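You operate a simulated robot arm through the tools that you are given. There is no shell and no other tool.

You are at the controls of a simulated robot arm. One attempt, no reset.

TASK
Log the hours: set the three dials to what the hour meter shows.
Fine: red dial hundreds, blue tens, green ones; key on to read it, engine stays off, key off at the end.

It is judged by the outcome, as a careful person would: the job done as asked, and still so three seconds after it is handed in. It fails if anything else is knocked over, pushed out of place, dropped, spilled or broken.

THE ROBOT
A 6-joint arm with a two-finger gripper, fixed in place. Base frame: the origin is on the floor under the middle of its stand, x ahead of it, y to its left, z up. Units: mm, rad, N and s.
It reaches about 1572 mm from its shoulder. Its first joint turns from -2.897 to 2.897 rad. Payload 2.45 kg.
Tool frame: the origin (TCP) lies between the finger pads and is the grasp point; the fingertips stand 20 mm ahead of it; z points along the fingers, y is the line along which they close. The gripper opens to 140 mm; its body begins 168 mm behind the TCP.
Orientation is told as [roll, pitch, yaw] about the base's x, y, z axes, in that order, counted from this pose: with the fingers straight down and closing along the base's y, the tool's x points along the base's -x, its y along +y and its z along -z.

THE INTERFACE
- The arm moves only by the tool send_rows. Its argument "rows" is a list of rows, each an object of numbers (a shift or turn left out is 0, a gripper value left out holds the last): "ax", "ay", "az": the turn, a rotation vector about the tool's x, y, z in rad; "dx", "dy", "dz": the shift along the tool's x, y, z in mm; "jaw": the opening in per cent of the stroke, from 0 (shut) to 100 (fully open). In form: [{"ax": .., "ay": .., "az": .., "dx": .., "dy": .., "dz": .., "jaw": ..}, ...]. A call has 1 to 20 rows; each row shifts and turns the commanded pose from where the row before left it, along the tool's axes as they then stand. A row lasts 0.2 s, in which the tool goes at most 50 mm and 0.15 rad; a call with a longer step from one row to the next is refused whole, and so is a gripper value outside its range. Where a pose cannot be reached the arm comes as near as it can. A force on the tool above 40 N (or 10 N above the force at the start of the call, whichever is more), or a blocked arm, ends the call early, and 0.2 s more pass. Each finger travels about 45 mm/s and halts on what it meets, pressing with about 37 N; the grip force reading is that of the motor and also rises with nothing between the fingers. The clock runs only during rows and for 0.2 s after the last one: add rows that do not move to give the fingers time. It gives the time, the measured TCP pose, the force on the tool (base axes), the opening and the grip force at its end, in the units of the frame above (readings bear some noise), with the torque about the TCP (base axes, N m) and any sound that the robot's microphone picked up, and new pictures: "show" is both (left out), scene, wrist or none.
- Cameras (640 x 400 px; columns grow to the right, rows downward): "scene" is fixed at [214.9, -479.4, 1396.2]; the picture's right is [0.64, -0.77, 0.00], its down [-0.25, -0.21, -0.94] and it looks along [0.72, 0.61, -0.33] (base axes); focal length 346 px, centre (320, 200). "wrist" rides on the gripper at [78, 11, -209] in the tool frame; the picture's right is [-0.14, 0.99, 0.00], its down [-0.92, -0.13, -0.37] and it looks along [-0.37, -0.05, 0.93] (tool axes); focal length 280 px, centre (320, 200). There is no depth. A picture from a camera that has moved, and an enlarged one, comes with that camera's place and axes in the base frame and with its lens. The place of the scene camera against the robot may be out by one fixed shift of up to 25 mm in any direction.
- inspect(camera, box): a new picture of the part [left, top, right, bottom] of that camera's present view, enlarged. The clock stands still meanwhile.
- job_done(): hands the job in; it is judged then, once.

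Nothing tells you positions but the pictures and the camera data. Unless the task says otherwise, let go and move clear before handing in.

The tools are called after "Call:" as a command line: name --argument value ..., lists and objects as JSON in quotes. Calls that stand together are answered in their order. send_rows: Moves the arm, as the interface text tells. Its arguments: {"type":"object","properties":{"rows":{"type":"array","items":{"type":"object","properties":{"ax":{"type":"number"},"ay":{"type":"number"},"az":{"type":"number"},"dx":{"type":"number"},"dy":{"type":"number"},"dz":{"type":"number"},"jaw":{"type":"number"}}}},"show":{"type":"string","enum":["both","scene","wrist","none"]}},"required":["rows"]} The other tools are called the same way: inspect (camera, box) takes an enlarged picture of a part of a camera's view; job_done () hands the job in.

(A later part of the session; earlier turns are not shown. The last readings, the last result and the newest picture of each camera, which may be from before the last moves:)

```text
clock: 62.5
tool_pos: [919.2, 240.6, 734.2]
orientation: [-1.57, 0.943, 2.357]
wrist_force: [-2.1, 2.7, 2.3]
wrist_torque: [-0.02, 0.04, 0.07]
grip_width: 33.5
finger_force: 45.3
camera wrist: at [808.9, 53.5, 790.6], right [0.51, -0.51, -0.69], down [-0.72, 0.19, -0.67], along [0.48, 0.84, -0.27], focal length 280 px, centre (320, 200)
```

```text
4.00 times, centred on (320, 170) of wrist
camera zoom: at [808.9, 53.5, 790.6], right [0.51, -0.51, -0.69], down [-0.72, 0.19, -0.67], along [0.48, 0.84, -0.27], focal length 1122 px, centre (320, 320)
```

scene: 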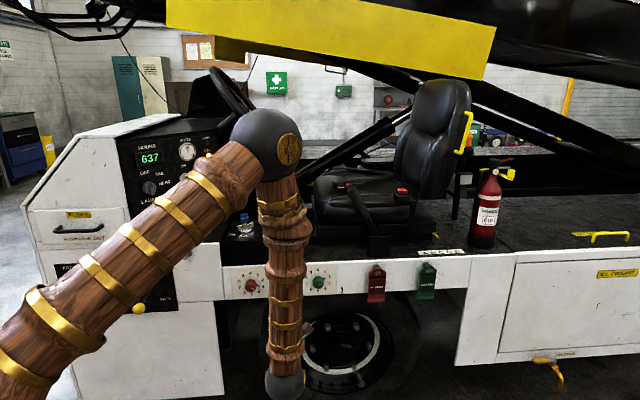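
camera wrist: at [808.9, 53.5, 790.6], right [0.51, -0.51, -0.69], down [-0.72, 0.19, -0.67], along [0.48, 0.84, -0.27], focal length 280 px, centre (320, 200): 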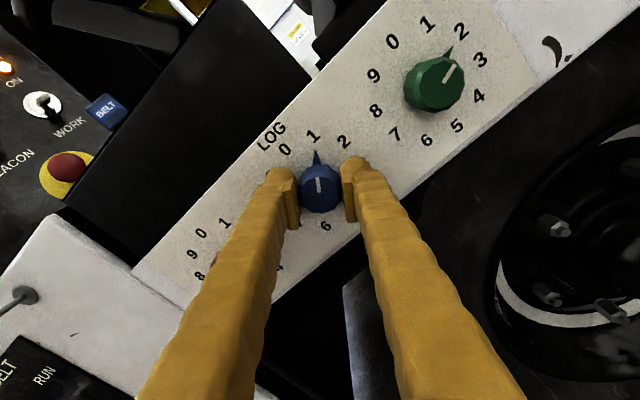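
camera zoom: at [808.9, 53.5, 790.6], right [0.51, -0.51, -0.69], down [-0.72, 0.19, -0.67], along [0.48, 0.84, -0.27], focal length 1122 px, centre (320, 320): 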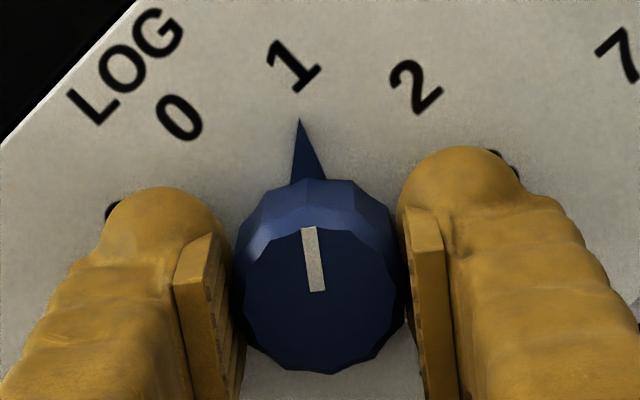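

Blue knob gripped with low side load. Turning clockwise 72° (from 1 to 3).

Call:
send_rows --rows '[{"az": 0.1}, {"az": 0.14}, {"az": 0.14}, {"az": 0.14}, {"az": 0.14}, {"az": 0.14}, {"az": 0.14}, {"az": 0.14}, {"az": 0.1}, {"az": 0.0766}, {}, {}]' --show "wrist"

Call:
inspect --camera "wrist" --box '[230, 100, 410, 230]'

```text
clock: 64.9
tool_pos: [918.4, 241.9, 735.8]
orientation: [-1.573, -0.312, 2.358]
wrist_force: [-4.5, -1.1, 3.4]
wrist_torque: [0.0, 0.0, -0.07]
grip_width: 34.0
finger_force: 44.4
stopped in row 11: the force on the tool passed its limit at 40 N (the readings are from after the stop); the commanded pose is now the measured one
camera wrist: at [820.5, 42.0, 700.0], right [-0.31, 0.31, -0.9], down [-0.85, 0.33, 0.4], along [0.42, 0.89, 0.16], focal length 280 px, centre (320, 200)
```

wrist: 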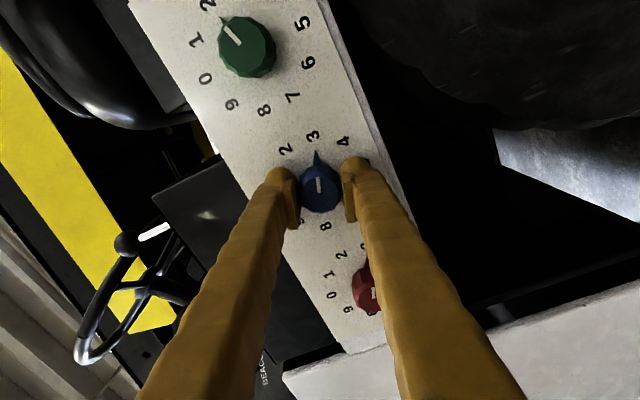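

```text
3.08 times, centred on (320, 165) of wrist
camera zoom: at [820.5, 42.0, 700.0], right [-0.31, 0.31, -0.9], down [-0.85, 0.33, 0.4], along [0.42, 0.89, 0.16], focal length 863 px, centre (320, 308)
```

zoom: 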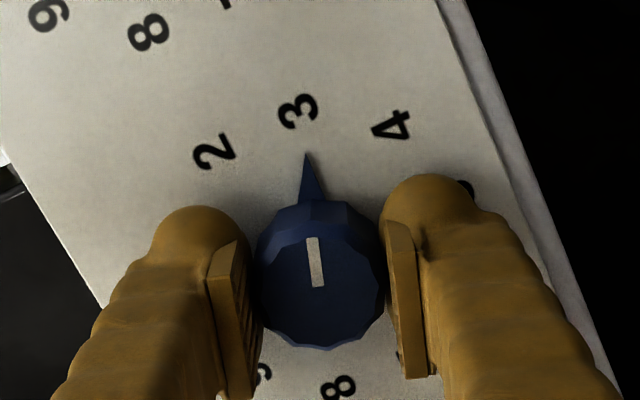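

Blue now points at 3. I'll release, back off, and check it.

Call:
send_rows --rows '[{"jaw": 42}, {}, {}, {"dz": -10}, {"dz": -25}, {"dz": -30}, {}]' --show "wrist"

Call:
inspect --camera "wrist" --box '[200, 0, 400, 240]'

```text
clock: 66.5
tool_pos: [873.4, 196.0, 736.8]
orientation: [-1.573, -0.313, 2.36]
wrist_force: [0.0, 0.1, -0.2]
wrist_torque: [0.0, 0.0, 0.03]
grip_width: 58.9
finger_force: 0.0
camera wrist: at [775.7, -2.9, 700.5], right [-0.31, 0.31, -0.9], down [-0.85, 0.33, 0.4], along [0.42, 0.89, 0.16], focal length 280 px, centre (320, 200)
```

wrist: 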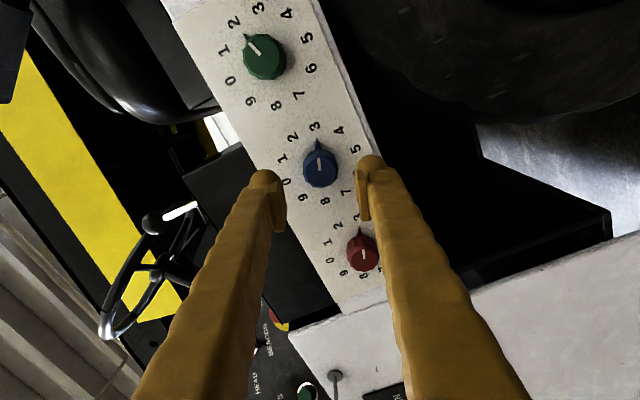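

```text
1.67 times, centred on (300, 120) of wrist
camera zoom: at [775.7, -2.9, 700.5], right [-0.31, 0.31, -0.9], down [-0.85, 0.33, 0.4], along [0.42, 0.89, 0.16], focal length 467 px, centre (353, 333)
```

zoom: 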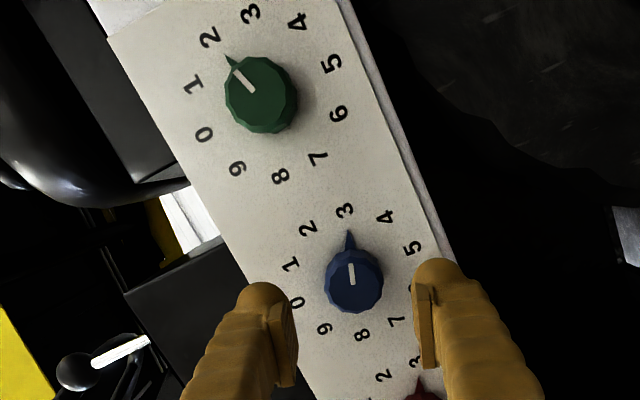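

Blue reads 3. Next is green: I'll move 119 mm right along the panel and unwind the wrist so it can turn the green dial clockwise half a turn.

Call:
send_rows --rows '[{"dx": 37.9, "dy": -11.6}, {"dx": 37.9, "dy": -11.6}, {"dx": 38, "dy": -11.7}, {"az": -0.14}, {"az": -0.14}, {"az": -0.14}, {"az": -0.14}, {"az": -0.14}, {"az": -0.14}, {"az": -0.14}, {"az": -0.14}, {"az": -0.14}, {"az": -0.14}, {"az": -0.14}, {"az": -0.14}, {"az": -0.14}, {"az": -0.14}, {"az": -0.14}, {"az": -0.14}]' --show "none"

Call:
send_rows --rows '[{"az": -0.14}, {"az": -0.14}, {"az": -0.14}, {"az": -0.14}, {"az": -0.14}, {"az": -0.14}, {"az": -0.14}, {"az": -0.14}, {"az": -0.14}, {"az": -0.14}, {"az": -0.13}, {}]' --show "wrist"

Call:
inspect --camera "wrist" --box '[250, 110, 390, 210]'

```text
clock: 70.5
tool_pos: [956.5, 111.2, 732.8]
orientation: [1.575, 1.213, -0.778]
wrist_force: [1.0, -0.5, 0.2]
wrist_torque: [0.01, -0.01, -0.01]
grip_width: 58.9
finger_force: 0.1
```

```text
clock: 73.1
tool_pos: [957.3, 109.8, 732.0]
orientation: [1.574, -0.316, -0.786]
wrist_force: [0.1, -0.5, 0.2]
wrist_torque: [-0.03, 0.03, -0.01]
grip_width: 58.8
finger_force: 0.2
camera wrist: at [753.5, 16.8, 718.1], right [-0.13, 0.12, 0.98], down [0.39, -0.91, 0.16], along [0.91, 0.4, 0.07], focal length 280 px, centre (320, 200)
```

wrist: 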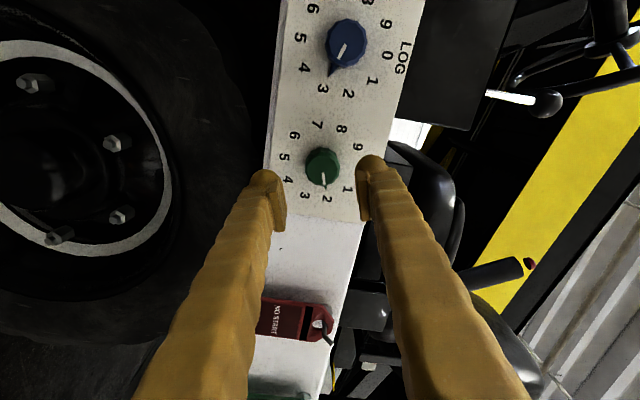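

```text
4.00 times, centred on (320, 160) of wrist
camera zoom: at [753.5, 16.8, 718.1], right [-0.13, 0.12, 0.98], down [0.39, -0.91, 0.16], along [0.91, 0.4, 0.07], focal length 1122 px, centre (320, 360)
```

zoom: 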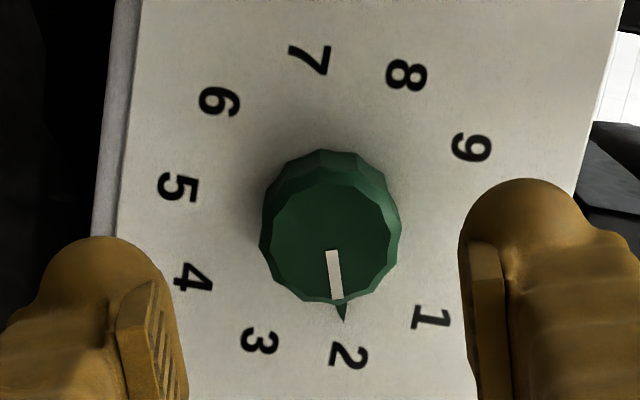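

The green pointer lies between the fingers, pointing at 2. I'll centre (about 2.7 mm) and advance.

Call:
send_rows --rows '[{"dx": 0.3, "dy": 2.7}, {"dz": 14}, {"dz": 14}, {"dz": 12}, {}, {}]' --show "none"

Call:
inspect --camera "wrist" --box '[250, 120, 390, 220]'

```text
clock: 74.5
tool_pos: [984.6, 139.3, 735.8]
orientation: [1.573, -0.315, -0.785]
wrist_force: [-0.1, 0.7, -0.6]
wrist_torque: [-0.01, 0.0, 0.0]
grip_width: 58.9
finger_force: 0.0
```

```text
4.00 times, centred on (320, 170) of wrist
camera zoom: at [781.0, 45.7, 721.0], right [-0.13, 0.12, 0.98], down [0.39, -0.91, 0.16], along [0.91, 0.4, 0.07], focal length 1122 px, centre (320, 320)
```

zoom: 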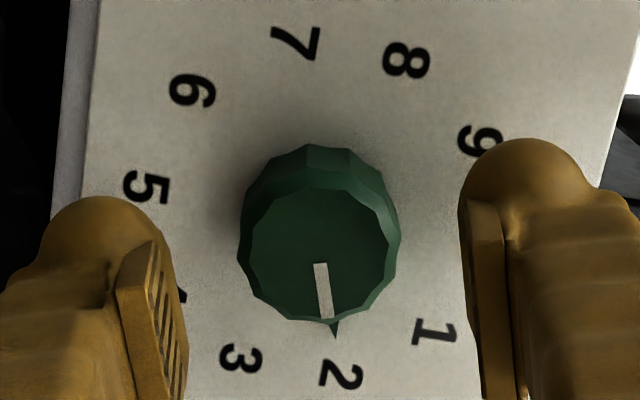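

Centred. Advancing the last 24 mm and closing on the green knob.

Call:
send_rows --rows '[{"dz": 10, "dx": 0.5}, {"dz": 9}, {"dz": 5.3}, {}, {"jaw": 0}, {}, {}, {}, {}]' --show "wrist"

```text
clock: 76.5
tool_pos: [1001.2, 157.0, 736.3]
orientation: [1.573, -0.314, -0.785]
wrist_force: [1.1, 2.2, 0.6]
wrist_torque: [-0.02, 0.04, -0.02]
grip_width: 34.0
finger_force: 44.7
camera wrist: at [797.1, 63.2, 720.8], right [-0.13, 0.12, 0.98], down [0.39, -0.91, 0.16], along [0.91, 0.4, 0.07], focal length 280 px, centre (320, 200)
```

wrist: 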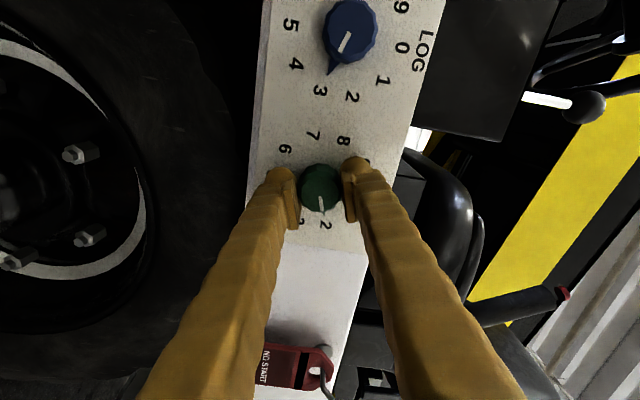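

Gripped with little side load. Turning clockwise the first 90°.

Call:
send_rows --rows '[{"az": 0.1}, {"az": 0.13}, {"az": 0.13}, {"az": 0.13}, {"az": 0.13}, {"az": 0.13}, {"az": 0.13}, {"az": 0.13}, {"az": 0.13}, {"az": 0.13}, {"az": 0.13}, {"az": 0.1}, {"az": 0.0708}, {}]' --show "wrist"

Call:
inspect --camera "wrist" --box '[230, 100, 410, 230]'

```text
clock: 78.2
tool_pos: [1002.0, 157.8, 734.8]
orientation: [1.57, 0.646, -0.784]
wrist_force: [-0.3, -0.5, 1.1]
wrist_torque: [0.02, 0.01, 0.03]
grip_width: 33.8
finger_force: 44.7
stopped in row 8: the force on the tool passed its limit at 40 N (the readings are from after the stop); the commanded pose is now the measured one
camera wrist: at [813.0, 48.3, 789.3], right [0.5, -0.5, 0.71], down [0.21, -0.73, -0.66], along [0.84, 0.47, -0.26], focal length 280 px, centre (320, 200)
```

wrist: 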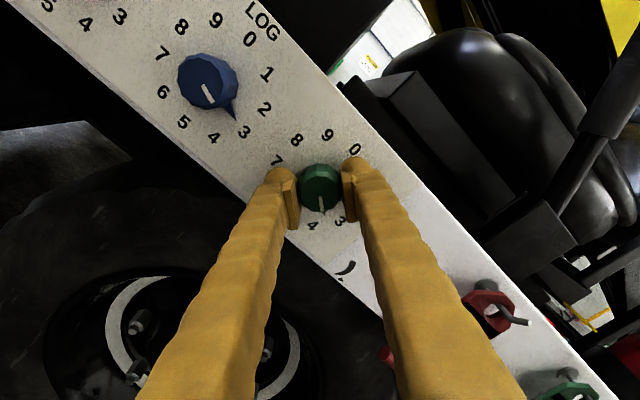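

```text
3.08 times, centred on (320, 165) of wrist
camera zoom: at [813.0, 48.3, 789.3], right [0.5, -0.5, 0.71], down [0.21, -0.73, -0.66], along [0.84, 0.47, -0.26], focal length 863 px, centre (320, 308)
```

zoom: 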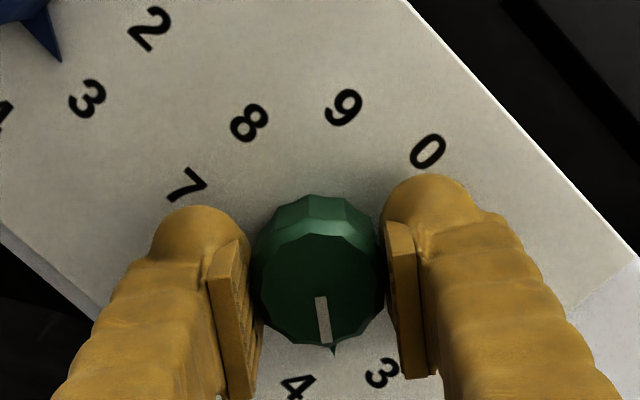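

It turned 55° and then stopped on load; the grip is intact and the load has relaxed. Continuing.

Call:
send_rows --rows '[{"az": 0.1}, {"az": 0.12}, {"az": 0.12}, {"az": 0.12}, {"az": 0.12}, {"az": 0.12}, {"az": 0.12}, {"az": 0.12}, {}]' --show "none"

```text
clock: 80.2
tool_pos: [999.9, 159.9, 733.9]
orientation: [-1.507, 1.553, 2.423]
wrist_force: [-33.8, 12.9, -8.8]
wrist_torque: [-0.13, 0.04, 0.37]
grip_width: 34.1
finger_force: 44.9
```

The side load shows the true dial axis is about 3 mm left of my path. I'll shift to relieve it.

Call:
send_rows --rows '[{"dy": -1.5}, {"dy": -1.0}, {}]' --show "none"

```text
clock: 81.0
tool_pos: [999.7, 158.4, 733.0]
orientation: [-1.524, 1.557, 2.399]
wrist_force: [4.4, 4.7, -23.8]
wrist_torque: [-0.25, 0.28, -0.03]
grip_width: 34.0
finger_force: 45.2
```

Call:
send_rows --rows '[{"dx": -1.5}, {}, {"az": 0.1}, {"az": 0.12}, {"az": 0.12}, {"az": 0.12}, {}]' --show "none"

```text
clock: 82.7
tool_pos: [999.5, 159.4, 733.4]
orientation: [-1.574, 1.095, 2.353]
wrist_force: [16.7, -4.2, 18.2]
wrist_torque: [0.2, -0.13, -0.19]
grip_width: 34.0
finger_force: 45.3
```

Call:
send_rows --rows '[{"dx": 1.3, "dy": 0.4}, {"az": 0.12}, {"az": 0.12}, {"az": 0.12}, {"az": 0.12}, {}]' --show "none"

```text
clock: 84.0
tool_pos: [998.1, 159.4, 735.0]
orientation: [-1.572, 0.613, 2.358]
wrist_force: [-6.6, 12.9, 25.8]
wrist_torque: [0.16, -0.24, 0.2]
grip_width: 34.1
finger_force: 45.1
```

Call:
send_rows --rows '[{"dy": -1.6}, {"az": 0.1}, {"az": 0.1}, {"az": 0.1}, {}, {}]' --show "wrist"

Call:
inspect --camera "wrist" --box '[230, 100, 410, 230]'

```text
clock: 85.5
tool_pos: [999.3, 158.9, 735.0]
orientation: [-1.572, 0.312, 2.359]
wrist_force: [-6.5, 13.4, 5.1]
wrist_torque: [0.05, -0.05, 0.12]
grip_width: 33.8
finger_force: 45.0
camera wrist: at [905.4, -44.3, 748.0], right [0.12, -0.12, -0.98], down [-0.91, 0.39, -0.16], along [0.4, 0.91, -0.06], focal length 280 px, centre (320, 200)
```

wrist: 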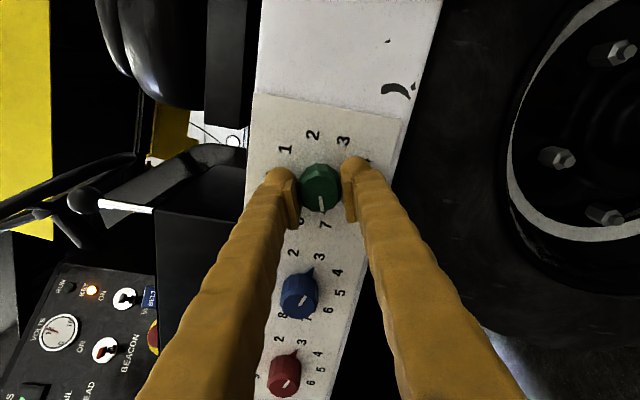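

```text
3.08 times, centred on (320, 165) of wrist
camera zoom: at [905.4, -44.3, 748.0], right [0.12, -0.12, -0.98], down [-0.91, 0.39, -0.16], along [0.4, 0.91, -0.06], focal length 863 px, centre (320, 308)
```

zoom: 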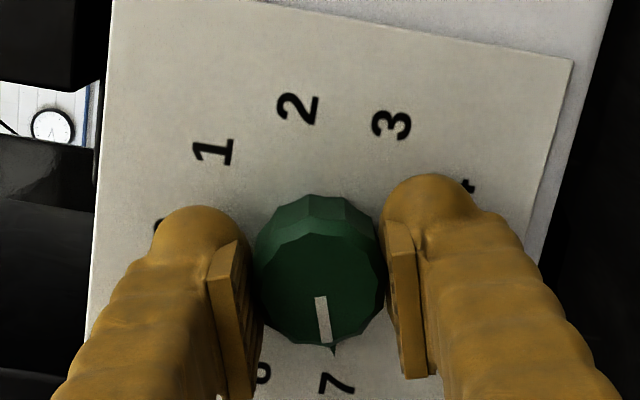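

Green now points at 7. Releasing and backing off.

Call:
send_rows --rows '[{"jaw": 42}, {}, {}, {"dz": -10}, {"dz": -25}, {"dz": -30}, {}]' --show "wrist"

Call:
inspect --camera "wrist" --box '[220, 100, 400, 400]'

```text
clock: 87.0
tool_pos: [953.9, 113.1, 735.0]
orientation: [-1.571, 0.313, 2.358]
wrist_force: [0.3, 0.4, -0.7]
wrist_torque: [0.0, 0.03, 0.0]
grip_width: 58.7
finger_force: 0.0
camera wrist: at [860.4, -90.8, 749.9], right [0.12, -0.12, -0.98], down [-0.91, 0.39, -0.16], along [0.4, 0.91, -0.06], focal length 280 px, centre (320, 200)
```

wrist: 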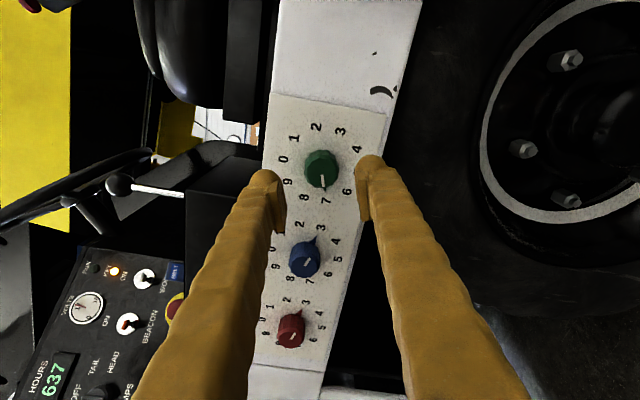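

```text
1.33 times, centred on (310, 250) of wrist
camera zoom: at [860.4, -90.8, 749.9], right [0.12, -0.12, -0.98], down [-0.91, 0.39, -0.16], along [0.4, 0.91, -0.06], focal length 374 px, centre (333, 133)
```

zoom: 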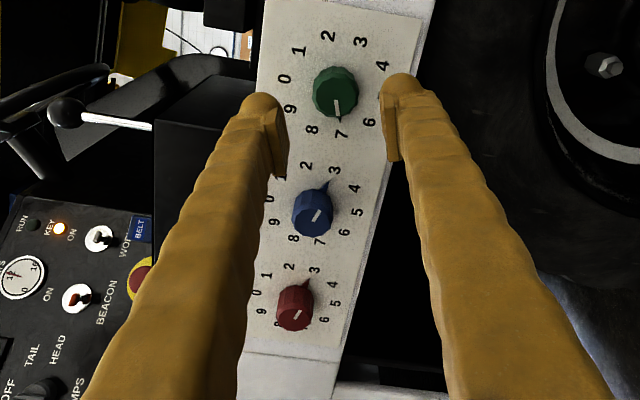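

Green reads 7 and blue 3. Now red: moving about 232 mm left along the panel and unwinding the wrist for its clockwise turn.

Call:
send_rows --rows '[{"dx": -44.1, "dy": -14.4}, {"dx": -44.1, "dy": -14.4}, {"dx": -44.1, "dy": -14.4}, {"dx": -44.1, "dy": -14.4}, {"dx": -44.1, "dy": -14.4}, {"az": -0.1395}, {"az": -0.1395}, {"az": -0.1395}, {"az": -0.1395}, {"az": -0.1395}, {"az": -0.1395}, {"az": -0.1395}, {"az": -0.1395}, {"az": -0.1395}]' --show "none"

Call:
send_rows --rows '[{"az": -0.1395}, {"az": -0.1395}, {"az": -0.1395}, {"az": -0.1395}, {"az": -0.1395}, {"az": -0.1395}, {"az": -0.1395}, {"az": -0.1395}, {"az": -0.1395}, {}, {}]' --show "wrist"

Call:
inspect --camera "wrist" --box '[250, 110, 390, 210]'

```text
clock: 90.0
tool_pos: [789.9, 277.2, 735.1]
orientation: [1.756, 1.571, -0.599]
wrist_force: [0.2, -0.2, 0.5]
wrist_torque: [-0.01, -0.01, 0.03]
grip_width: 58.9
finger_force: 0.1
```

```text
clock: 92.5
tool_pos: [789.6, 278.2, 734.3]
orientation: [1.571, 0.315, -0.784]
wrist_force: [-0.7, -0.3, 0.0]
wrist_torque: [-0.04, -0.01, 0.03]
grip_width: 59.1
finger_force: 0.1
camera wrist: at [590.3, 178.9, 769.3], right [0.31, -0.31, 0.9], down [0.33, -0.85, -0.41], along [0.89, 0.42, -0.16], focal length 280 px, centre (320, 200)
```

wrist: 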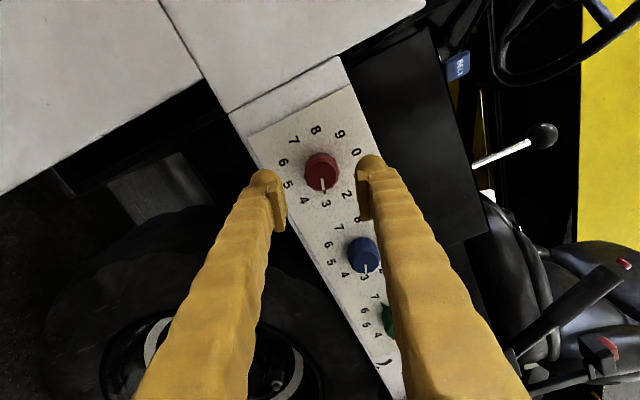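

```text
4.00 times, centred on (320, 160) of wrist
camera zoom: at [590.3, 178.9, 769.3], right [0.31, -0.31, 0.9], down [0.33, -0.85, -0.41], along [0.89, 0.42, -0.16], focal length 1122 px, centre (320, 360)
```

zoom: 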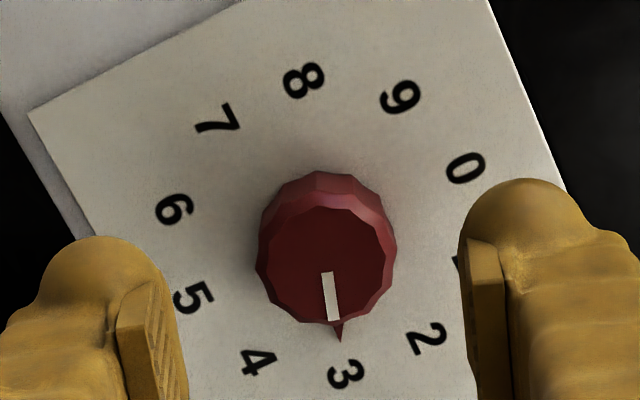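

Red is at 3, its pointer clear of the pads. I'll centre (about 5 mm) and advance.

Call:
send_rows --rows '[{"dx": -4.8, "dy": 1.2}, {"dz": 14}, {"dz": 14}, {"dz": 12}, {}, {}]' --show "none"

Call:
inspect --camera "wrist" --box '[250, 120, 390, 220]'

```text
clock: 93.8
tool_pos: [820.7, 302.9, 735.1]
orientation: [1.571, 0.318, -0.784]
wrist_force: [-0.3, -0.4, -0.6]
wrist_torque: [-0.02, 0.03, 0.01]
grip_width: 58.6
finger_force: 0.0
```

```text
4.00 times, centred on (320, 170) of wrist
camera zoom: at [621.9, 203.7, 769.1], right [0.31, -0.31, 0.9], down [0.33, -0.85, -0.41], along [0.89, 0.42, -0.16], focal length 1122 px, centre (320, 320)
```

zoom: 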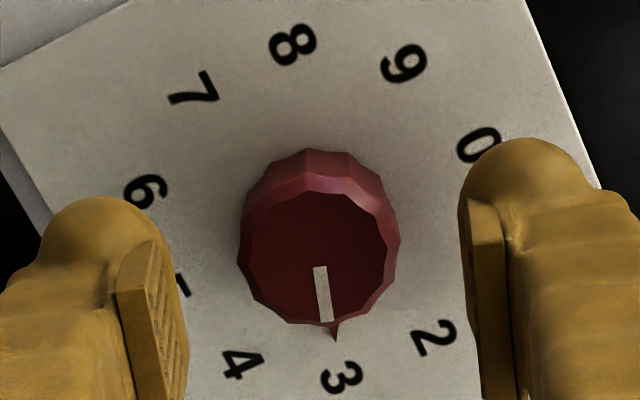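

Centred. Advancing and closing on the red knob.

Call:
send_rows --rows '[{"dz": 10}, {"dz": 9}, {"dz": 5.3}, {}, {"jaw": 0}, {}, {}, {}, {}]' --show "wrist"

```text
clock: 95.8
tool_pos: [837.0, 319.5, 734.7]
orientation: [1.571, 0.318, -0.784]
wrist_force: [3.7, 2.6, -3.2]
wrist_torque: [-0.01, 0.05, 0.0]
grip_width: 33.6
finger_force: 45.0
camera wrist: at [638.8, 220.6, 768.9], right [0.31, -0.31, 0.9], down [0.33, -0.85, -0.41], along [0.89, 0.42, -0.16], focal length 280 px, centre (320, 200)
```

wrist: 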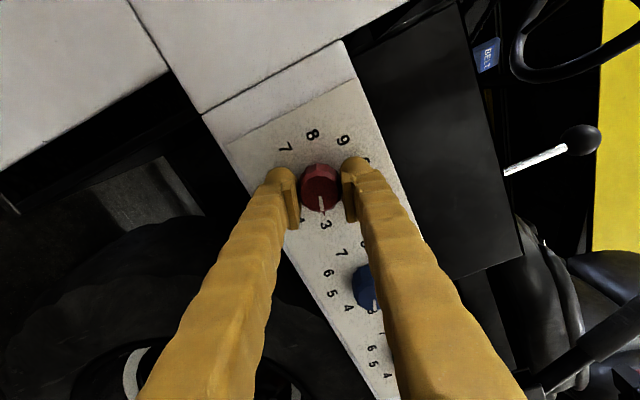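

Gripped cleanly. Turning the red dial clockwise, first half of 108°.

Call:
send_rows --rows '[{"az": 0.1}, {"az": 0.12}, {"az": 0.12}, {"az": 0.12}, {"az": 0.12}, {"az": 0.12}, {"az": 0.12}, {"az": 0.12}, {}]' --show "none"

```text
clock: 97.7
tool_pos: [836.4, 320.3, 734.9]
orientation: [1.568, 1.245, -0.786]
wrist_force: [-3.7, 0.6, 1.1]
wrist_torque: [0.01, 0.0, 0.04]
grip_width: 33.8
finger_force: 44.9
stopped in row 9: the force on the tool passed its limit at 40 N (the readings are from after the stop); the commanded pose is now the measured one
```

Call:
send_rows --rows '[{"az": 0.1}, {"az": 0.12}, {"az": 0.12}, {"az": 0.12}, {}]' --show "none"

```text
clock: 98.9
tool_pos: [836.5, 321.4, 733.4]
orientation: [-1.56, 1.434, 2.371]
wrist_force: [-26.2, 11.8, 0.5]
wrist_torque: [-0.04, -0.02, 0.29]
grip_width: 33.7
finger_force: 45.3
```

Call:
send_rows --rows '[{"dy": -1.8}, {"az": 0.12}, {"az": 0.12}, {"az": 0.12}, {"az": 0.12}, {"az": 0.015}, {}, {}]' --show "wrist"

Call:
inspect --camera "wrist" --box '[230, 100, 410, 230]'

```text
clock: 100.7
tool_pos: [835.5, 321.3, 734.4]
orientation: [-1.569, 0.941, 2.361]
wrist_force: [6.7, -3.1, -7.4]
wrist_torque: [0.0, 0.05, -0.09]
grip_width: 33.9
finger_force: 44.7
camera wrist: at [726.5, 133.3, 790.5], right [0.51, -0.51, -0.69], down [-0.72, 0.19, -0.67], along [0.47, 0.84, -0.27], focal length 280 px, centre (320, 200)
```

wrist: 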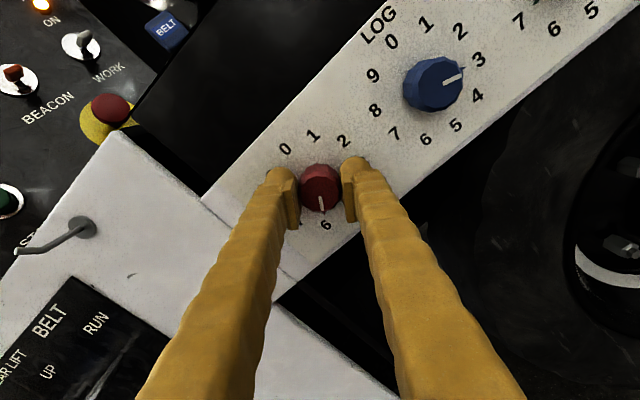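

```text
3.08 times, centred on (320, 165) of wrist
camera zoom: at [726.5, 133.3, 790.5], right [0.51, -0.51, -0.69], down [-0.72, 0.19, -0.67], along [0.47, 0.84, -0.27], focal length 863 px, centre (320, 308)
```

zoom: 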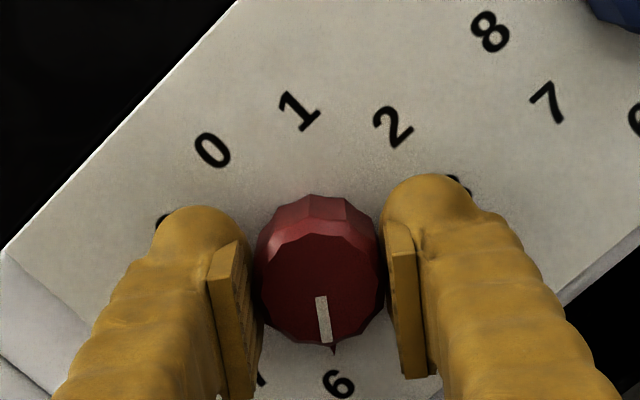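

Red points at 6. Releasing and backing off to check all three.

Call:
send_rows --rows '[{"jaw": 42}, {}, {}, {"dz": -10}, {"dz": -25}, {"dz": -35}, {"dz": -30}, {}]' --show "both"

Call:
inspect --camera "wrist" --box '[200, 60, 500, 240]'

Call:
inspect --camera "scene" --box '[220, 250, 350, 310]'

```text
clock: 102.5
tool_pos: [766.5, 249.2, 733.6]
orientation: [-1.57, 0.941, 2.362]
wrist_force: [-1.1, 0.6, -0.3]
wrist_torque: [-0.02, -0.01, 0.0]
grip_width: 58.7
finger_force: 0.1
camera wrist: at [656.3, 61.6, 791.2], right [0.51, -0.51, -0.69], down [-0.72, 0.19, -0.67], along [0.47, 0.84, -0.27], focal length 280 px, centre (320, 200)
```

scene: 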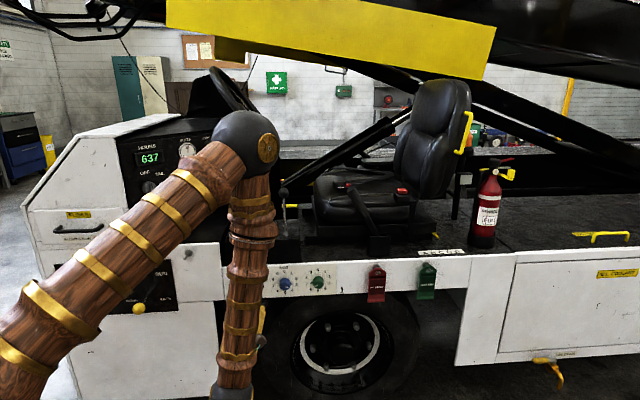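
wrist: 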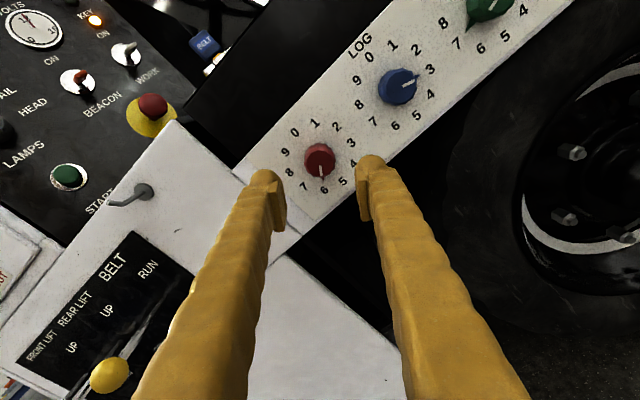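

```text
2.13 times, centred on (350, 150) of wrist
camera zoom: at [656.3, 61.6, 791.2], right [0.51, -0.51, -0.69], down [-0.72, 0.19, -0.67], along [0.47, 0.84, -0.27], focal length 598 px, centre (256, 307)
```

zoom: 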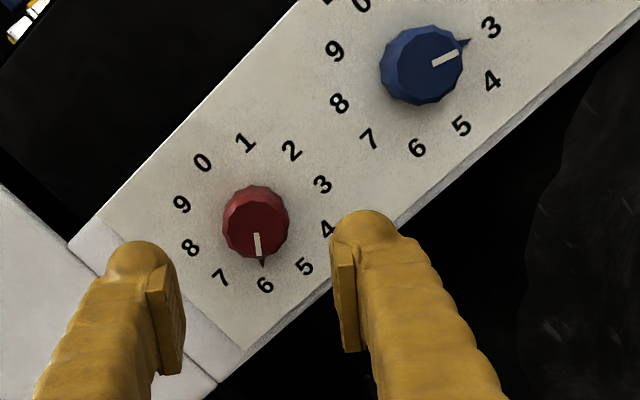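

```text
4.92 times, centred on (285, 280) of scene
camera zoom: at [214.9, -479.4, 1396.2], right [0.64, -0.77, 0.0], down [-0.25, -0.21, -0.94], along [0.72, 0.61, -0.33], focal length 1702 px, centre (492, -194)
```

zoom: 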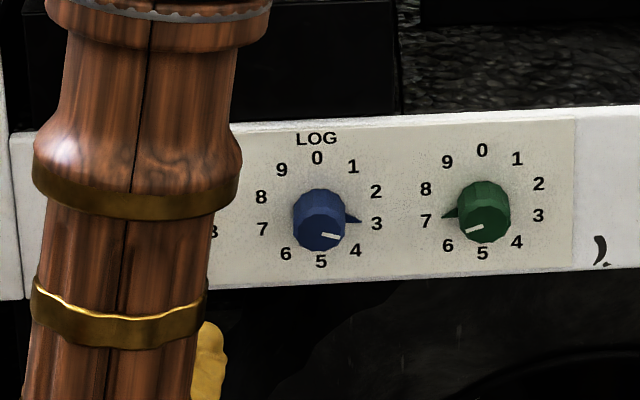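

The dials read 6-3-7. Now the key must go back to OFF. A steeper tool tilt (about 30° from vertical) keeps the arm away from its limits and still clears the wheel, so I'll first bring the wrist back to its normal posture by tilting the tool down and swinging it around, clear of the vehicle.

Call:
send_rows --rows '[{"ax": -0.0806, "ay": -0.1108, "dx": -35.4, "dy": 25.7, "dz": -3.0}, {"ax": -0.0806, "ay": -0.1108, "dx": -35.4, "dy": 25.7, "dz": -3.0}, {"ax": -0.0806, "ay": -0.1108, "dx": -35.4, "dy": 25.7, "dz": -3.0}, {"ax": -0.0806, "ay": -0.1108, "dx": -35.4, "dy": 25.7, "dz": -3.0}, {"ax": -0.0806, "ay": -0.1108, "dx": -35.4, "dy": 25.7, "dz": -3.0}, {"ax": -0.0806, "ay": -0.1108, "dx": -35.4, "dy": 25.7, "dz": -3.0}, {"ax": -0.0806, "ay": -0.1108, "dx": -35.4, "dy": 25.7, "dz": -3.0}, {"ax": 0.0636, "ay": -0.0462, "az": -0.1122, "dx": -15.9, "dy": -19.5, "dz": -1.0}, {"ax": 0.0636, "ay": -0.0462, "az": -0.1122, "dx": -15.9, "dy": -19.5, "dz": -1.0}, {"ax": 0.0636, "ay": -0.0462, "az": -0.1122, "dx": -15.9, "dy": -19.5, "dz": -1.0}, {"ax": 0.0636, "ay": -0.0462, "az": -0.1122, "dx": -15.9, "dy": -19.5, "dz": -1.0}, {"ax": 0.0636, "ay": -0.0462, "az": -0.1122, "dx": -15.9, "dy": -19.5, "dz": -1.0}, {"ax": 0.0636, "ay": -0.0462, "az": -0.1122, "dx": -15.9, "dy": -19.5, "dz": -1.0}, {"ax": 0.0636, "ay": -0.0462, "az": -0.1122, "dx": -15.9, "dy": -19.5, "dz": -1.0}, {}]' --show "both"

```text
clock: 105.7
tool_pos: [507.1, 204.7, 473.6]
orientation: [-0.392, 0.481, -2.122]
wrist_force: [1.0, 0.0, -1.2]
wrist_torque: [0.01, -0.04, -0.01]
grip_width: 58.9
finger_force: 0.1
camera wrist: at [572.3, 141.4, 676.4], right [0.81, -0.43, -0.4], down [-0.5, -0.86, -0.08], along [-0.31, 0.27, -0.91], focal length 280 px, centre (320, 200)
```

scene: 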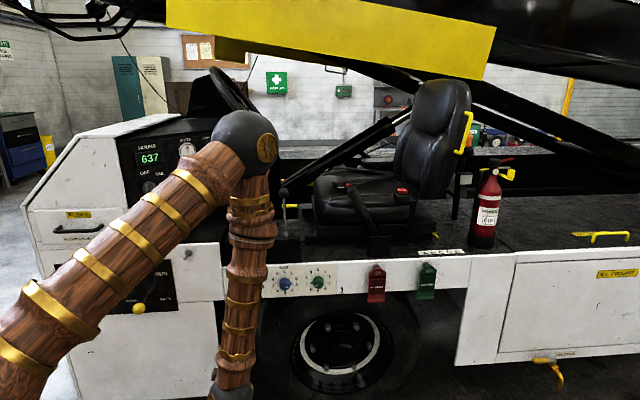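
wrist: 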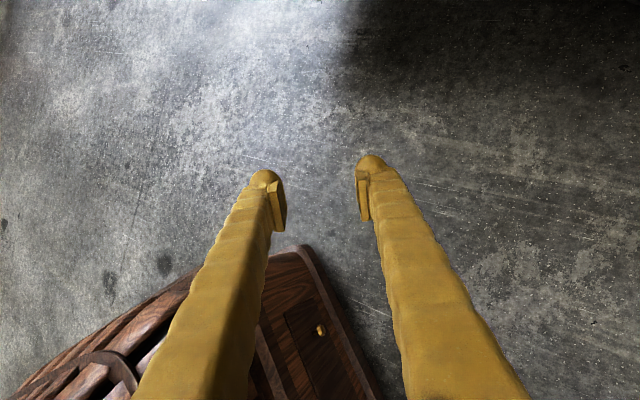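

As planned, the wrist swung round. Now I'll raise the arm up and outward and bring the tool toward vertical, in the clear space in front of the vehicle.

Call:
send_rows --rows '[{"dx": 31.9, "dy": -4.4, "dz": -35.6}, {"dx": 31.9, "dy": -4.4, "dz": -35.6}, {"dx": 31.9, "dy": -4.4, "dz": -35.6}, {"dx": 31.9, "dy": -4.4, "dz": -35.6}, {"dx": 31.9, "dy": -4.4, "dz": -35.6}, {"dx": 31.9, "dy": -4.4, "dz": -35.6}, {"dx": 31.9, "dy": -4.4, "dz": -35.6}, {"dx": 31.9, "dy": -4.4, "dz": -35.6}, {"dx": 31.9, "dy": -4.4, "dz": -35.6}, {"dx": 31.9, "dy": -4.4, "dz": -35.6}, {"dx": 31.9, "dy": -4.4, "dz": -35.6}, {}]' --show "both"

```text
clock: 108.3
tool_pos: [668.4, 263.6, 970.4]
orientation: [-0.393, 0.481, -2.123]
wrist_force: [-0.2, -0.8, -0.2]
wrist_torque: [-0.03, -0.02, 0.01]
grip_width: 58.8
finger_force: 0.0
camera wrist: at [734.3, 201.0, 1173.9], right [0.81, -0.43, -0.4], down [-0.5, -0.86, -0.08], along [-0.31, 0.27, -0.91], focal length 280 px, centre (320, 200)
```

scene: 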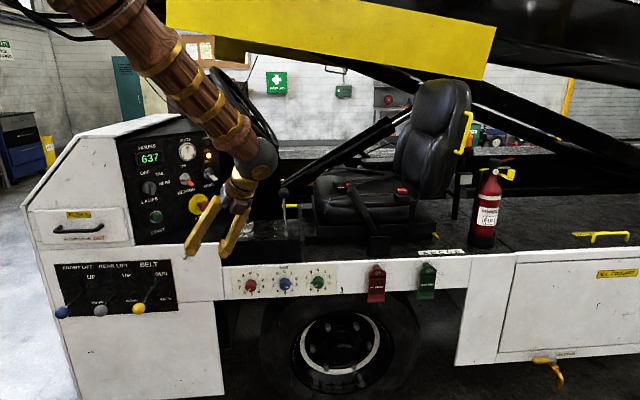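
wrist: 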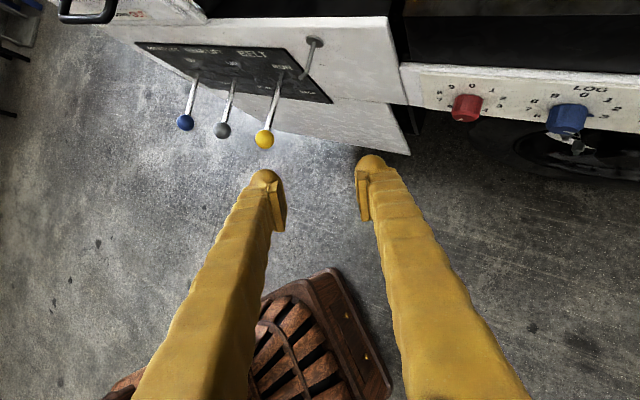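

All fine and within reach. Continuing the rotation toward vertical, and checking the dials from the scene camera.

Call:
send_rows --rows '[{"ax": -0.0157, "ay": -0.0617, "az": -0.1246}, {"ax": -0.0157, "ay": -0.0617, "az": -0.1246}, {"ax": -0.0157, "ay": -0.0617, "az": -0.1246}, {"ax": -0.0157, "ay": -0.0617, "az": -0.1246}, {"ax": -0.0157, "ay": -0.0617, "az": -0.1246}, {"ax": -0.0157, "ay": -0.0617, "az": -0.1246}, {"ax": -0.0157, "ay": -0.0617, "az": -0.1246}, {"ax": -0.0157, "ay": -0.0617, "az": -0.1246}, {"jaw": 35}]' --show "scene"

Call:
inspect --camera "scene" --box '[225, 255, 345, 305]'

Call:
inspect --camera "scene" --box '[110, 120, 270, 240]'

```text
clock: 110.3
tool_pos: [666.7, 263.3, 972.1]
orientation: [0.103, 0.094, -1.017]
wrist_force: [1.2, -0.5, -0.8]
wrist_torque: [0.01, -0.02, -0.02]
grip_width: 48.9
finger_force: 0.0
```

scene: 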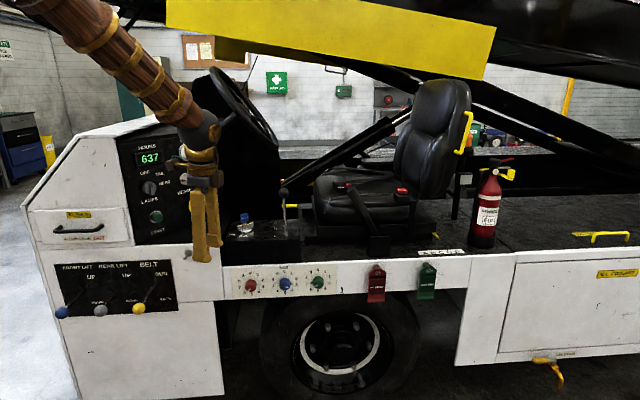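

```text
5.33 times, centred on (285, 280) of scene
camera zoom: at [214.9, -479.4, 1396.2], right [0.64, -0.77, 0.0], down [-0.25, -0.21, -0.94], along [0.72, 0.61, -0.33], focal length 1843 px, centre (507, -227)
```

zoom: 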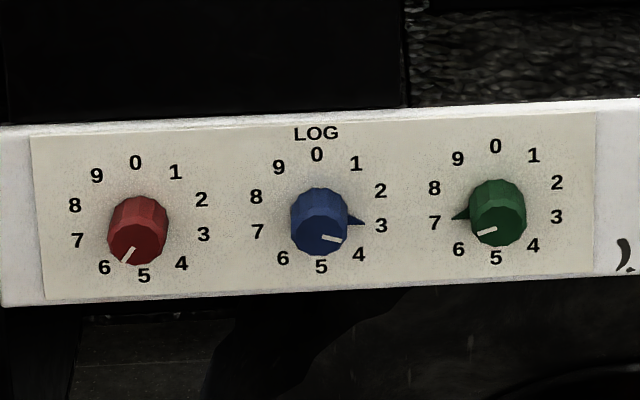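

```text
3.33 times, centred on (190, 180) of scene
camera zoom: at [214.9, -479.4, 1396.2], right [0.64, -0.77, 0.0], down [-0.25, -0.21, -0.94], along [0.72, 0.61, -0.33], focal length 1152 px, centre (753, 267)
```

zoom: 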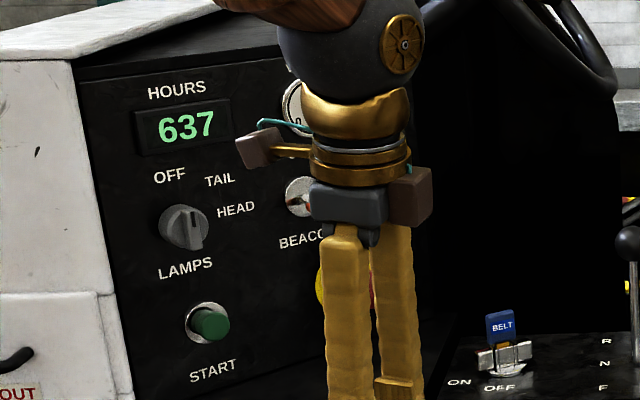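

Red 6, blue 3, green 7 — all matching 637. Now I'll bring the tool to the key approach pose (30° tilt, aligned with the key in its ON position).

Call:
send_rows --rows '[{"dx": 12.2, "dy": 14.4, "dz": -40.4}, {"dx": 12.2, "dy": 14.4, "dz": -40.4}, {"dx": 12.2, "dy": 14.4, "dz": -40.4}, {"ax": -0.0161, "ay": -0.0637, "az": -0.1293}, {"ax": -0.0161, "ay": -0.0637, "az": -0.1293}, {"ax": -0.0161, "ay": -0.0637, "az": -0.1293}, {"ax": -0.0161, "ay": -0.0637, "az": -0.1293}, {"ax": -0.0161, "ay": -0.0637, "az": -0.1293}, {"ax": -0.0161, "ay": -0.0637, "az": -0.1293}, {"ax": -0.0161, "ay": -0.0637, "az": -0.1293}, {"ax": -0.0161, "ay": -0.0637, "az": -0.1293}, {}]' --show "both"

```text
clock: 112.9
tool_pos: [681.0, 302.0, 1100.3]
orientation: [0.0, -0.523, 0.0]
wrist_force: [0.5, 0.6, 0.2]
wrist_torque: [0.0, -0.03, 0.03]
grip_width: 49.0
finger_force: 0.0
camera wrist: at [506.8, 311.9, 1241.4], right [0.12, 0.99, 0.07], down [0.61, -0.13, 0.78], along [0.78, -0.05, -0.62], focal length 280 px, centre (320, 200)
```

scene: 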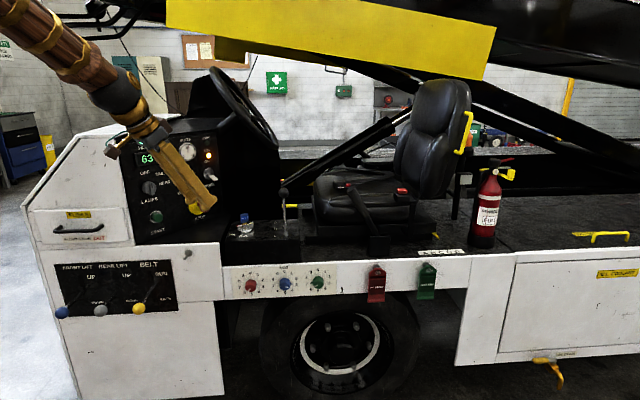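
wrist: 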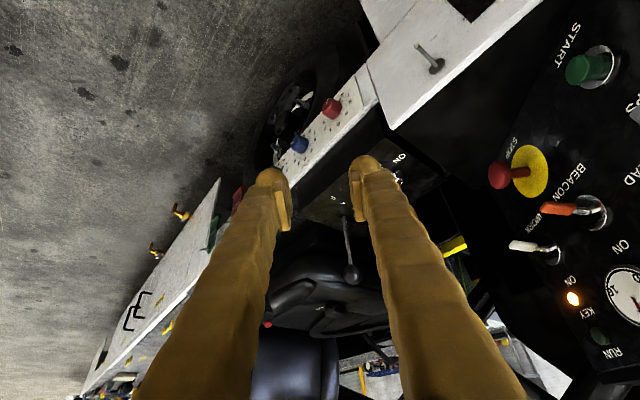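

Good pose. Moving to the pre-grasp point near the key.

Call:
send_rows --rows '[{"dx": -24.2, "dy": 24.4, "dz": 27.3}, {"dx": -24.2, "dy": 24.4, "dz": 27.3}, {"dx": -24.2, "dy": 24.4, "dz": 27.3}, {"dx": -24.2, "dy": 24.4, "dz": 27.3}, {"dx": -24.2, "dy": 24.4, "dz": 27.3}, {}, {}]' --show "both"

Call:
inspect --camera "wrist" --box '[240, 80, 400, 200]'

```text
clock: 114.5
tool_pos: [851.4, 423.5, 1041.9]
orientation: [0.0, -0.522, -0.002]
wrist_force: [-0.1, -0.1, 0.1]
wrist_torque: [0.02, -0.01, -0.01]
grip_width: 48.9
finger_force: 0.1
camera wrist: at [679.4, 434.2, 1183.1], right [0.12, 0.99, 0.07], down [0.61, -0.13, 0.78], along [0.78, -0.05, -0.62], focal length 280 px, centre (320, 200)
```

scene: 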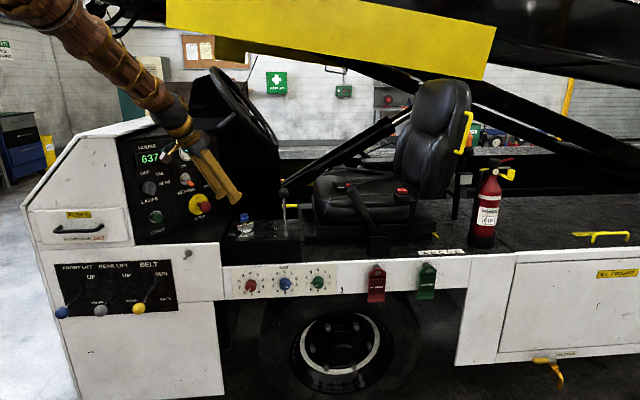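
wrist: 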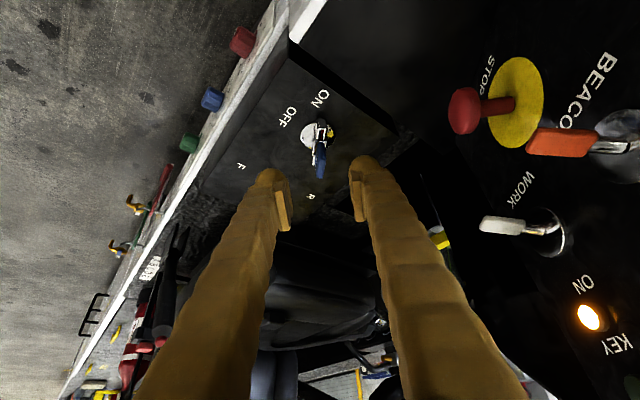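

```text
3.33 times, centred on (320, 140) of wrist
camera zoom: at [679.4, 434.2, 1183.1], right [0.12, 0.99, 0.07], down [0.61, -0.13, 0.78], along [0.78, -0.05, -0.62], focal length 935 px, centre (320, 400)
```

zoom: 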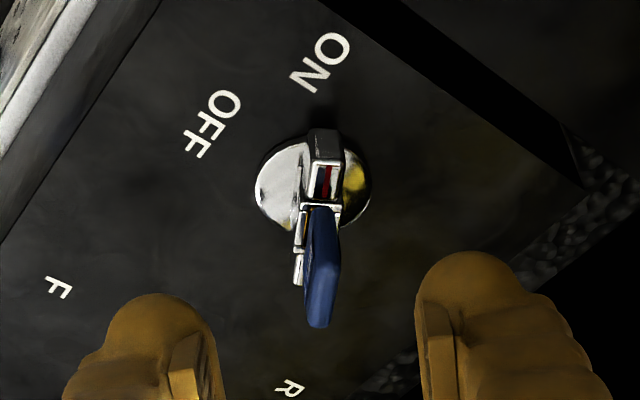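

The key has settled fully at ON, about 11° further than where I left it. I'll rotate to match its plane, centre, and approach.

Call:
send_rows --rows '[{"ax": 0.0474, "az": 0.0824}, {"ax": 0.0474, "az": 0.0824}, {"dx": -1.4, "dy": 11.4, "dz": 20}, {"dz": 20}, {"dz": 20}, {}, {}]' --show "wrist"

Call:
inspect --camera "wrist" --box '[240, 100, 400, 220]'

```text
clock: 116.1
tool_pos: [885.0, 428.5, 988.9]
orientation: [-0.001, -0.519, -0.191]
wrist_force: [0.7, -0.3, -0.1]
wrist_torque: [-0.01, -0.01, -0.01]
grip_width: 49.1
finger_force: 0.0
camera wrist: at [717.3, 471.5, 1131.7], right [0.31, 0.95, 0.07], down [0.58, -0.24, 0.78], along [0.76, -0.2, -0.62], focal length 280 px, centre (320, 200)
```

wrist: 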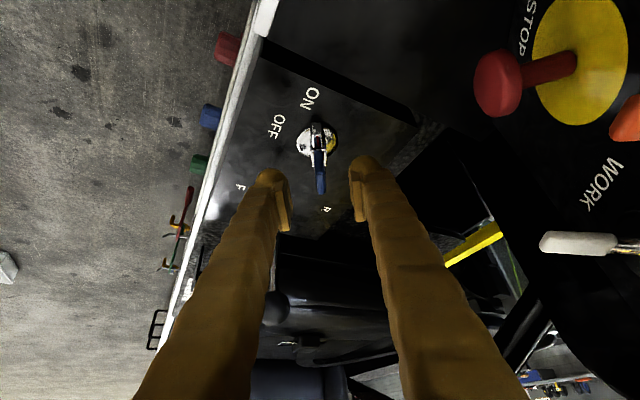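

```text
3.33 times, centred on (320, 160) of wrist
camera zoom: at [717.3, 471.5, 1131.7], right [0.31, 0.95, 0.07], down [0.58, -0.24, 0.78], along [0.76, -0.2, -0.62], focal length 935 px, centre (320, 333)
```

zoom: 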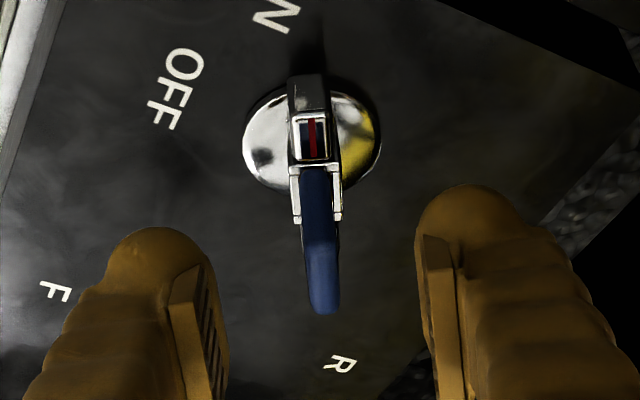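

The key looks about 4° further round still. I'll rotate to match, advance onto it, and look before closing.

Call:
send_rows --rows '[{"ax": 0.0347, "az": 0.0608, "dy": 2.0}, {"dz": 20}, {"dz": 20}, {"dz": 12}, {"dz": 5}, {}, {}]' --show "wrist"

Call:
inspect --camera "wrist" --box '[240, 120, 400, 240]'

Call:
inspect --camera "scene" --box '[190, 140, 310, 240]'

```text
clock: 117.7
tool_pos: [912.5, 423.3, 940.4]
orientation: [0.001, -0.522, -0.261]
wrist_force: [0.4, 0.6, 0.0]
wrist_torque: [-0.01, 0.0, -0.01]
grip_width: 48.9
finger_force: 0.0
camera wrist: at [748.6, 477.4, 1082.2], right [0.37, 0.93, 0.07], down [0.56, -0.28, 0.78], along [0.74, -0.25, -0.62], focal length 280 px, centre (320, 200)
```

wrist: 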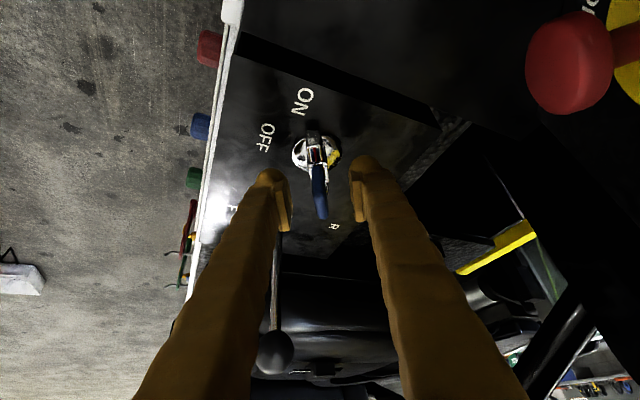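

```text
3.33 times, centred on (320, 180) of wrist
camera zoom: at [748.6, 477.4, 1082.2], right [0.37, 0.93, 0.07], down [0.56, -0.28, 0.78], along [0.74, -0.25, -0.62], focal length 935 px, centre (320, 267)
```

zoom: 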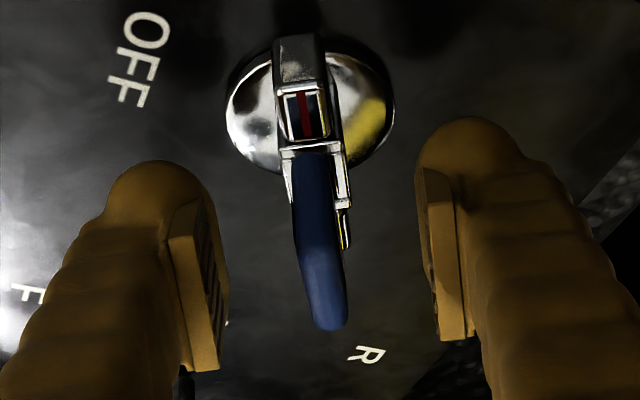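

```text
4.00 times, centred on (250, 190) of scene
camera zoom: at [214.9, -479.4, 1396.2], right [0.64, -0.77, 0.0], down [-0.25, -0.21, -0.94], along [0.72, 0.61, -0.33], focal length 1382 px, centre (600, 240)
```

zoom: 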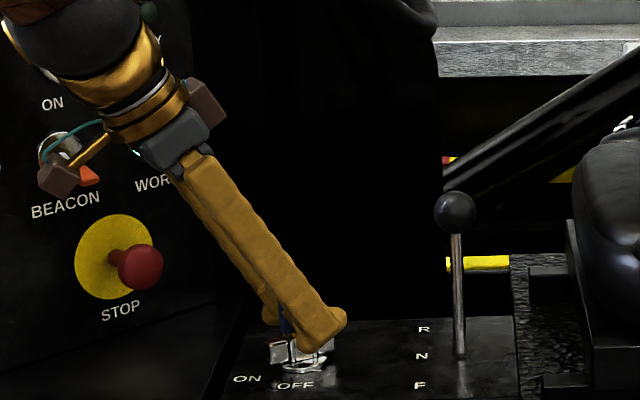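

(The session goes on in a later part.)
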